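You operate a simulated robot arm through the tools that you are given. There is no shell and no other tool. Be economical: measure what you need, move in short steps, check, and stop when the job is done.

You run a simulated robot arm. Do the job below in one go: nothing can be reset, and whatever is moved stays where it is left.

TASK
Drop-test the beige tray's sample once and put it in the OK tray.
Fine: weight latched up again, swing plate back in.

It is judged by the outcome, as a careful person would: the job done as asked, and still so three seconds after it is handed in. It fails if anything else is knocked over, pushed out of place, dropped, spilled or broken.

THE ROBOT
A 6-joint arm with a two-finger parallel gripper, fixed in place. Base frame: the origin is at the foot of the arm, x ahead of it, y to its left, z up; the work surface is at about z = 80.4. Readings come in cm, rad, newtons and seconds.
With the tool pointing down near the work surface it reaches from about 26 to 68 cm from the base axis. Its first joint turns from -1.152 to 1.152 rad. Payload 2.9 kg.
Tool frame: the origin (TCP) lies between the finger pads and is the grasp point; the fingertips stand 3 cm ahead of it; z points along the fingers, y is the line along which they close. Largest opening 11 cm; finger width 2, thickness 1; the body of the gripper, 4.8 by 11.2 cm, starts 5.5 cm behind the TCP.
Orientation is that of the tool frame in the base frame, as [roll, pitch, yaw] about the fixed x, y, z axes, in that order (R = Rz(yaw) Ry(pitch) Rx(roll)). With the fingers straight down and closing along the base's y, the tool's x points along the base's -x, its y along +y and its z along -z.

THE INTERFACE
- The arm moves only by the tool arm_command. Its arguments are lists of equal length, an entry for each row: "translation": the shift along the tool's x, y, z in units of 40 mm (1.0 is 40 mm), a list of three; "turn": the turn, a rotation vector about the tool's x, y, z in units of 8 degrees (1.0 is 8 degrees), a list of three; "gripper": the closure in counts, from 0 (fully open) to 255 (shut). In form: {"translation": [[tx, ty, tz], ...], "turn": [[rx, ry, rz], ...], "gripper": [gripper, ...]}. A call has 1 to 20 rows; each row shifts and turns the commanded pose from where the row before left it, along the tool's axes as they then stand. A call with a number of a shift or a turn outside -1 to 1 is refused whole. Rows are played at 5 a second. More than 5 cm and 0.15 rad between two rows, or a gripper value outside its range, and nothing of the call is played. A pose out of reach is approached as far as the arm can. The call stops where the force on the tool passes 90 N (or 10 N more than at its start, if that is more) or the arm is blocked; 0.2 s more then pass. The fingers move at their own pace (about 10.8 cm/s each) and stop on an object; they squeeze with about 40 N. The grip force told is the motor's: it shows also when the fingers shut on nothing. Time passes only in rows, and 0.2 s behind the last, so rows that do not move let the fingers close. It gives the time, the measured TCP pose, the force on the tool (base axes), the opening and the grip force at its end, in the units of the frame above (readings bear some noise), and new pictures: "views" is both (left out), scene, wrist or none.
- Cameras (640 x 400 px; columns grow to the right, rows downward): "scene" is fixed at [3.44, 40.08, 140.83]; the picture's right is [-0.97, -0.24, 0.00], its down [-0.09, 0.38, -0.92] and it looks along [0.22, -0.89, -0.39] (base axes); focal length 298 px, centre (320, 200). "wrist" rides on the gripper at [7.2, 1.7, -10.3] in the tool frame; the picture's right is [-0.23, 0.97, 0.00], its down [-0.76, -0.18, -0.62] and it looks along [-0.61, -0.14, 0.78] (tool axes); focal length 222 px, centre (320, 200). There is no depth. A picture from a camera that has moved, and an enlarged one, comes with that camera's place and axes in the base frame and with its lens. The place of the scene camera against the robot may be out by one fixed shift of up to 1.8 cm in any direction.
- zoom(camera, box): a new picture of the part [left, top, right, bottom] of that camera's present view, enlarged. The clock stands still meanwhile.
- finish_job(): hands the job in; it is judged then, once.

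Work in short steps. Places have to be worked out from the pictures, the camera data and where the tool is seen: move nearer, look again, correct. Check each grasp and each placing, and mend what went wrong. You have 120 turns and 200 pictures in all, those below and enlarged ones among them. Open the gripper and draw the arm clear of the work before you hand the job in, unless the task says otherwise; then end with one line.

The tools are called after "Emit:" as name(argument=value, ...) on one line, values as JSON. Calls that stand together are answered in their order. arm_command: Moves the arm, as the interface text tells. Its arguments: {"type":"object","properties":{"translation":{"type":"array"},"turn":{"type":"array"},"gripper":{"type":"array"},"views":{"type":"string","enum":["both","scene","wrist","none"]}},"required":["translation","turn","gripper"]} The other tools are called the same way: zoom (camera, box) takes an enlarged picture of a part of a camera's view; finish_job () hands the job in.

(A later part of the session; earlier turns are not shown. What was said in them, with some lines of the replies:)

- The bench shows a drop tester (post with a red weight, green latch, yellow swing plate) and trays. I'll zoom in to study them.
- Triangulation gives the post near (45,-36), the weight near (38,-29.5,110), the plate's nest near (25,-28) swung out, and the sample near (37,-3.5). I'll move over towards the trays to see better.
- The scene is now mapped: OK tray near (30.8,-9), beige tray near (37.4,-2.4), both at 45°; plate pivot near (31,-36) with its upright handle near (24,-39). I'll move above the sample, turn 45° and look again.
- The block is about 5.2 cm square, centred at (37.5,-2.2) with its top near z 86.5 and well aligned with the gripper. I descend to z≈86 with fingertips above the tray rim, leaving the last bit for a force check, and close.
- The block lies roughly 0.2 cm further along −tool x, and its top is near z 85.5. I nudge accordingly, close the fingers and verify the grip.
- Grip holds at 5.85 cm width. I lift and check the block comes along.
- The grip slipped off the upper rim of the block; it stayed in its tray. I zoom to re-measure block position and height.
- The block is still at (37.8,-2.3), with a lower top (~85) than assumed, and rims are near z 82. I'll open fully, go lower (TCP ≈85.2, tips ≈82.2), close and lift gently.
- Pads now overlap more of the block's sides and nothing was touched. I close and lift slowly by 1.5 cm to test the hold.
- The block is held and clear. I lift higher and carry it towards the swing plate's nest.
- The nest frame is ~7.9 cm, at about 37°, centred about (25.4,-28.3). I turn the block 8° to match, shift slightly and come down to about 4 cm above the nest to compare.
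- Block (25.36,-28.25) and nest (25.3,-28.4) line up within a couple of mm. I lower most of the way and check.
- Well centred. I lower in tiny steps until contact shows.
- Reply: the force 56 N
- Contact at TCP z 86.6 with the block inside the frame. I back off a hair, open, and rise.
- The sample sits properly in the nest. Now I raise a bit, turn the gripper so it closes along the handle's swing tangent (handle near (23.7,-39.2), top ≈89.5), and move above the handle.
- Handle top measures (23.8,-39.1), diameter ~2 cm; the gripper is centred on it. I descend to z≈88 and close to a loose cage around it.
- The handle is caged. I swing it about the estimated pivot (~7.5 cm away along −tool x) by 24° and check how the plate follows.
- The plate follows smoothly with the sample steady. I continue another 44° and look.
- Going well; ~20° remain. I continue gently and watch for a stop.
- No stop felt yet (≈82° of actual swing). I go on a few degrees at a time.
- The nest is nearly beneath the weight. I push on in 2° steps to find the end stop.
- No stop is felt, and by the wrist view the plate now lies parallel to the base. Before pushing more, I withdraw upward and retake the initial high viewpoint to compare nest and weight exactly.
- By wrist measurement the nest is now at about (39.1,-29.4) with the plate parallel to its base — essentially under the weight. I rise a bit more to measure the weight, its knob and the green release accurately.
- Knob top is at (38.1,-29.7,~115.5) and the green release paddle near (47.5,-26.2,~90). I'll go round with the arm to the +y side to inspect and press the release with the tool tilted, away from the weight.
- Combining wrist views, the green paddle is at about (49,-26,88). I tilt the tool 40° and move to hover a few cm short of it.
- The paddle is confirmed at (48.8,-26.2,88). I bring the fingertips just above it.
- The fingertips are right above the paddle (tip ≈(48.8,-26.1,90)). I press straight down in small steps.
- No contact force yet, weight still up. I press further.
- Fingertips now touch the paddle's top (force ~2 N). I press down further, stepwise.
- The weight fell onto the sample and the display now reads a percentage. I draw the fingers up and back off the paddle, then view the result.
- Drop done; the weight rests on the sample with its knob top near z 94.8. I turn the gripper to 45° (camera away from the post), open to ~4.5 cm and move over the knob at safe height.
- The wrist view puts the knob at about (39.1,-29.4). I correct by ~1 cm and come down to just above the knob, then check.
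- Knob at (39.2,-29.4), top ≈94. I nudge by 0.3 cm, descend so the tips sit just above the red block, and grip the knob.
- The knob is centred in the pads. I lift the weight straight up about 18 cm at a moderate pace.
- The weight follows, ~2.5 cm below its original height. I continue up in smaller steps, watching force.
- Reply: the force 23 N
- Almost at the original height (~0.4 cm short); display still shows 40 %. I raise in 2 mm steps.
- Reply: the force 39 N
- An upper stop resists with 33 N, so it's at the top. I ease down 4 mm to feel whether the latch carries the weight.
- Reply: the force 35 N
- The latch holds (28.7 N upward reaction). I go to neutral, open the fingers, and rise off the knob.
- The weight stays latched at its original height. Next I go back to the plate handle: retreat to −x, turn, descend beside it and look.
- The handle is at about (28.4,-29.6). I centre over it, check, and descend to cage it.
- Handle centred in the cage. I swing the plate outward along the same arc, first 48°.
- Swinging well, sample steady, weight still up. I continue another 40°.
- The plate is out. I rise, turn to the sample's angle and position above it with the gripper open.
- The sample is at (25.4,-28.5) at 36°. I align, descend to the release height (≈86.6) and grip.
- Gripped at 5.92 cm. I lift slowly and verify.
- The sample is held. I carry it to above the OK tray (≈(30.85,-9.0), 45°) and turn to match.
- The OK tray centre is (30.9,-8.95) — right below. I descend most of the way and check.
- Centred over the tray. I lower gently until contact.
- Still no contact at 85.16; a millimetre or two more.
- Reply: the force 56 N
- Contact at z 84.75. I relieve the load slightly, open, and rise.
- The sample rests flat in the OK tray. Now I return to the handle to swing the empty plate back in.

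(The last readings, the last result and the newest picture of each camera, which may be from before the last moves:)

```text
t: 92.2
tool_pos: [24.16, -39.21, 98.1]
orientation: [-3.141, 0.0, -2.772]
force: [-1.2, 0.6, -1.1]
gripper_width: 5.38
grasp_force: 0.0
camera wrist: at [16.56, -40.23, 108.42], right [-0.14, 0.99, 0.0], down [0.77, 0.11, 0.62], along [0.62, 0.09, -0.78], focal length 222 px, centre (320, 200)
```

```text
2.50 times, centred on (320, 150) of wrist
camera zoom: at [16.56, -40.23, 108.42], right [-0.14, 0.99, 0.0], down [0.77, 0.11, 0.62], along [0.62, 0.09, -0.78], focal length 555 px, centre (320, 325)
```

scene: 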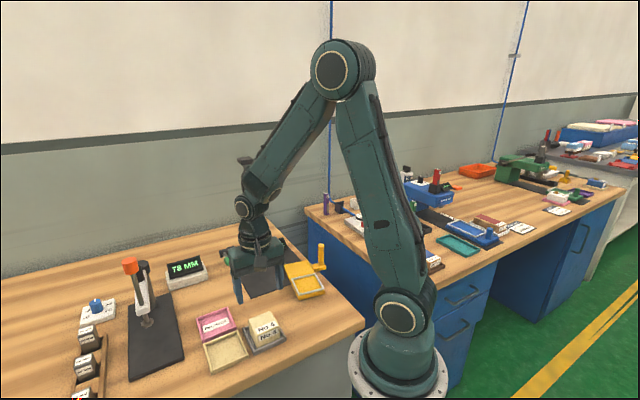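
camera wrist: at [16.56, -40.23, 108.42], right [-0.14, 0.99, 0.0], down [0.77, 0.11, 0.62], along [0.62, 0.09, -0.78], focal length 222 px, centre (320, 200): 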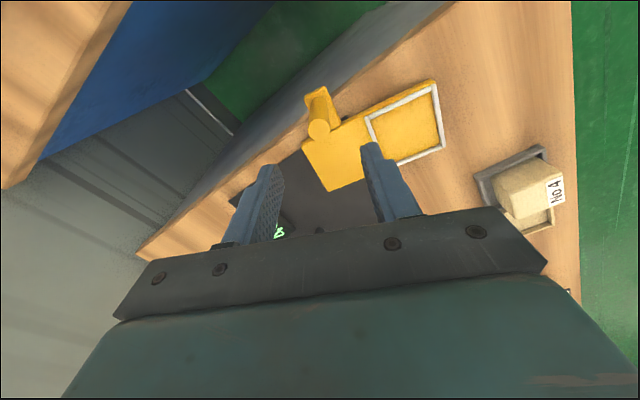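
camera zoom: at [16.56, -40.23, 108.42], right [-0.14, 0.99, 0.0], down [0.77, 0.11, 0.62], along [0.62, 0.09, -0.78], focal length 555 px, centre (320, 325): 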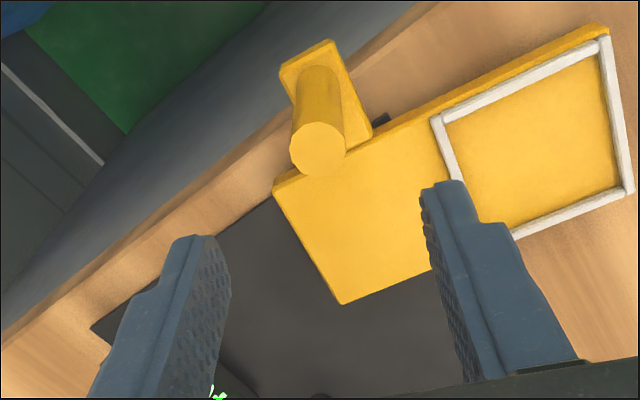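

The handle is right beneath (23.9,-39.25). I descend and cage it, then swing 68° inward.

Emit:
arm_command(translation=[[0.06, 0, 0.8], [0, 0, 0.9], [0, 0, 0.82], [0, 0, 0], [0, 0, 0]], turn=[[0, 0, 0], [0, 0, 0], [0, 0, 0], [0, 0, 0], [0, 0, 0]], gripper=[130, 130, 130, 188, 188], views="wrist")

Emit:
arm_command(translation=[[-0.009, 0.13, 0], [-0.009, 0.13, 0], [-0.009, 0.13, 0], [-0.009, 0.13, 0], [-0.009, 0.13, 0], [-0.009, 0.13, 0], [-0.009, 0.13, 0], [-0.009, 0.13, 0], [-0.009, 0.13, 0], [-0.009, 0.13, 0], [-0.009, 0.13, 0], [-0.009, 0.13, 0], [-0.009, 0.13, 0], [-0.009, 0.13, 0], [-0.009, 0.13, 0], [-0.009, 0.13, 0], [-0.009, 0.13, 0], [0, 0, 0]], turn=[[0, 0, 0.5], [0, 0, 0.5], [0, 0, 0.5], [0, 0, 0.5], [0, 0, 0.5], [0, 0, 0.5], [0, 0, 0.5], [0, 0, 0.5], [0, 0, 0.5], [0, 0, 0.5], [0, 0, 0.5], [0, 0, 0.5], [0, 0, 0.5], [0, 0, 0.5], [0, 0, 0.5], [0, 0, 0.5], [0, 0, 0.5], [0, 0, 0]], gripper=[188, 188, 188, 188, 188, 188, 188, 188, 188, 188, 188, 188, 188, 188, 188, 188, 188, 188])

```text
t: 93.4
tool_pos: [23.85, -39.23, 88.04]
orientation: [-3.141, -0.001, -2.773]
force: [0.6, -0.8, -0.6]
gripper_width: 2.88
grasp_force: 0.0
camera wrist: at [16.34, -40.25, 98.36], right [-0.14, 0.99, 0.0], down [0.77, 0.11, 0.62], along [0.62, 0.09, -0.78], focal length 222 px, centre (320, 200)
```

wrist: 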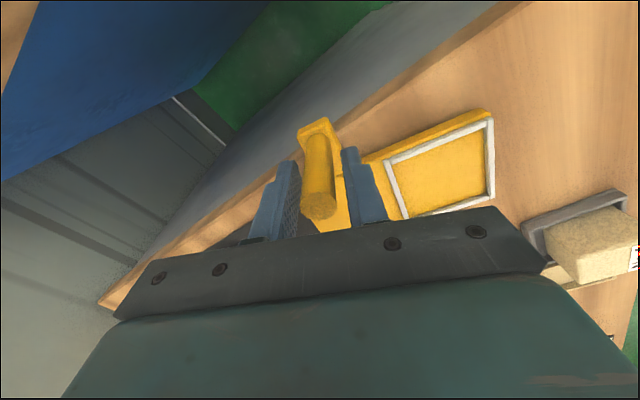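

```text
t: 97.2
tool_pos: [26.03, -31.23, 88.0]
orientation: [-3.141, 0.001, 2.321]
force: [-0.1, -0.8, 0.4]
gripper_width: 2.87
grasp_force: 0.2
camera wrist: at [22.16, -24.79, 98.37], right [0.87, 0.5, 0.0], down [0.39, -0.68, 0.62], along [0.31, -0.54, -0.78], focal length 222 px, centre (320, 200)
```

scene: 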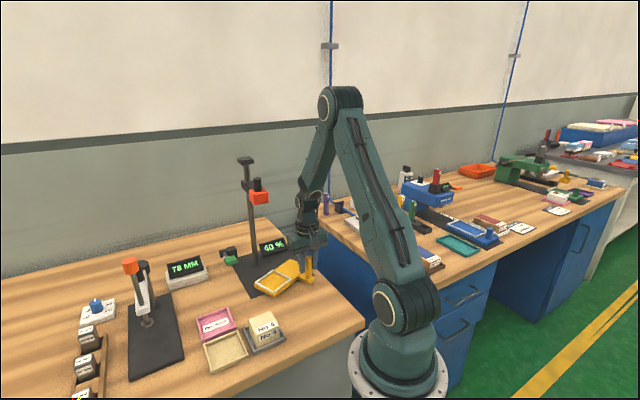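
wrist: 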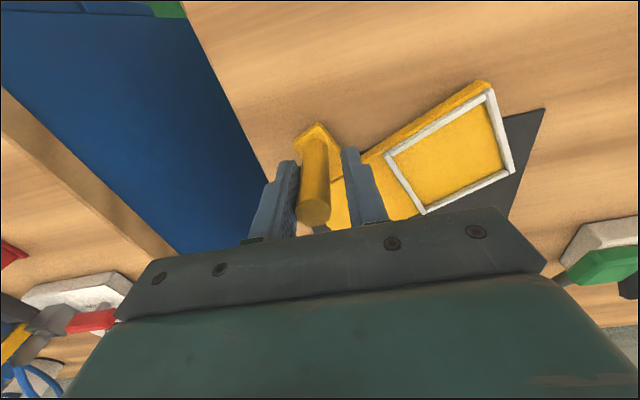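

Continuing inward another 24°, to the earlier test position.

Emit:
arm_command(translation=[[-0.009, 0.13, 0], [-0.009, 0.13, 0], [-0.009, 0.13, 0], [-0.009, 0.13, 0], [-0.009, 0.13, 0], [-0.005, 0.065, 0], [-0.005, 0.065, 0], [0, 0, 0]], turn=[[0, 0, 0.5], [0, 0, 0.5], [0, 0, 0.5], [0, 0, 0.5], [0, 0, 0.5], [0, 0, 0.25], [0, 0, 0.25], [0, 0, 0]], gripper=[188, 188, 188, 188, 188, 188, 188, 188])

Emit:
zoom(camera="scene", box=[220, 170, 360, 310])

```text
t: 99.0
tool_pos: [28.79, -29.64, 87.98]
orientation: [3.141, -0.001, 1.903]
force: [-0.7, 1.0, -0.4]
gripper_width: 2.91
grasp_force: 0.2
camera wrist: at [27.85, -22.31, 98.33], right [0.99, 0.1, 0.0], down [0.08, -0.78, 0.62], along [0.06, -0.62, -0.78], focal length 222 px, centre (320, 200)
```

scene: 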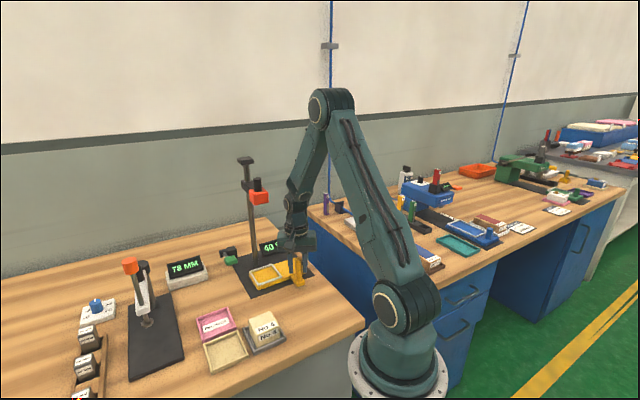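
wrist: 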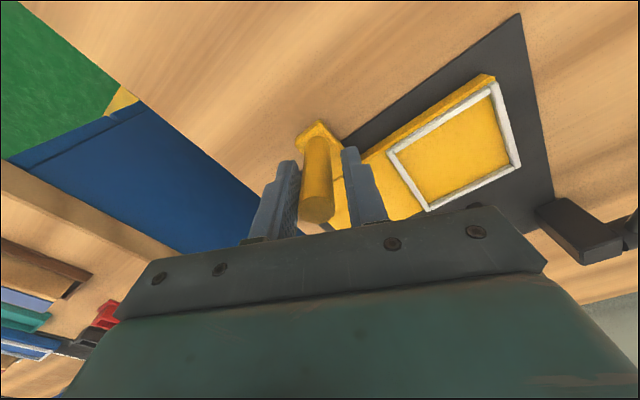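

```text
2.86 times, centred on (290, 240) of scene
camera zoom: at [3.44, 40.08, 140.83], right [-0.97, -0.24, 0.0], down [-0.09, 0.38, -0.92], along [0.22, -0.89, -0.39], focal length 851 px, centre (406, 86)
```

zoom: 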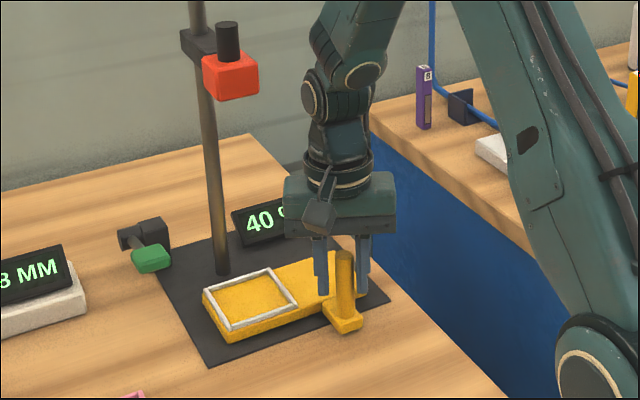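

The nest centre is at (39.1,-29.6) squarely at 45°, directly under the latched weight. I lift off the handle and draw the arm clear.

Emit:
arm_command(translation=[[0, 0, 0], [0, 0, -0.7], [0, 0, -0.9], [0, 0, -0.9], [0.8, 0.1, -0.3], [0.8, 0.2, -0.4], [0.8, 0.2, -0.5], [0.8, 0.2, -0.5], [0, 0, -0.9], [0, 0, -0.9], [0, 0, 0], [0, 0, 0]], turn=[[0, 0, 0], [0, 0, 0], [0, 0, 0], [0, 0, 0], [0, 0, 0], [0, 0, 0], [0, 0, 0], [0, 0, 0], [0, 0, 0], [0, 0, 0], [0, 0, 0], [0, 0, 0]], gripper=[175, 175, 175, 175, 100, 0, 0, 0, 0, 0, 0, 0])

Emit:
zoom(camera="scene", box=[190, 140, 340, 370])

```text
t: 101.6
tool_pos: [27.26, -16.69, 112.13]
orientation: [-3.14, 0.001, 1.905]
force: [-0.6, 0.8, 0.5]
gripper_width: 10.99
grasp_force: 0.1
camera wrist: at [26.3, -9.3, 122.41], right [0.99, 0.1, 0.0], down [0.08, -0.78, 0.62], along [0.06, -0.62, -0.78], focal length 222 px, centre (320, 200)
```

scene: 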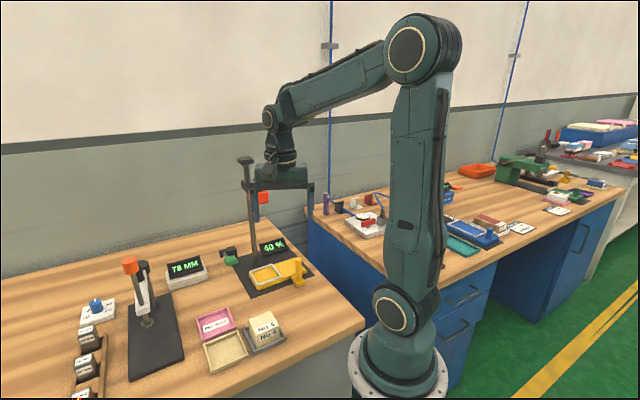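
wrist: 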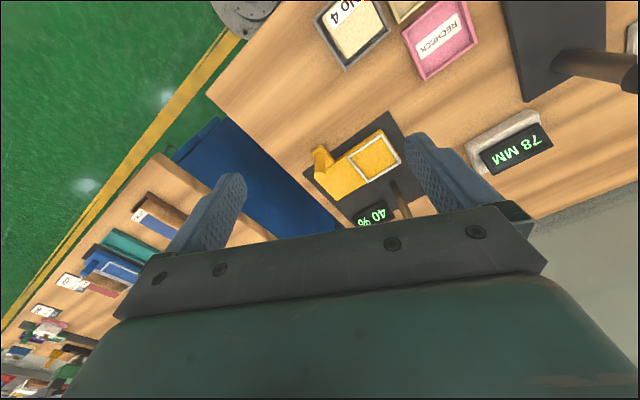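

```text
1.74 times, centred on (265, 255) of scene
camera zoom: at [3.43, 40.08, 140.83], right [-0.97, -0.24, 0.0], down [-0.09, 0.38, -0.92], along [0.22, -0.89, -0.39], focal length 518 px, centre (416, 104)
```

zoom: 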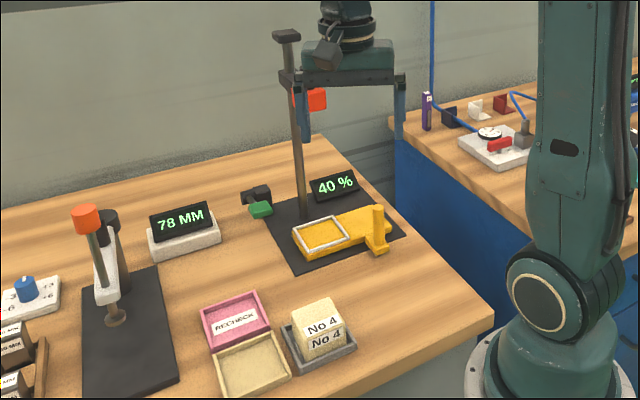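

Everything is in place: weight latched up, plate swung in, sample in the OK tray, gripper open and the arm clear. I hand the job in.

Emit:
finish_job()

```text
The job is handed in.
```

The beige tray's sample (No 4) was drop-tested once (the display read 40 %) and is in the OK tray; the weight is latched up again and the swing plate is back in.
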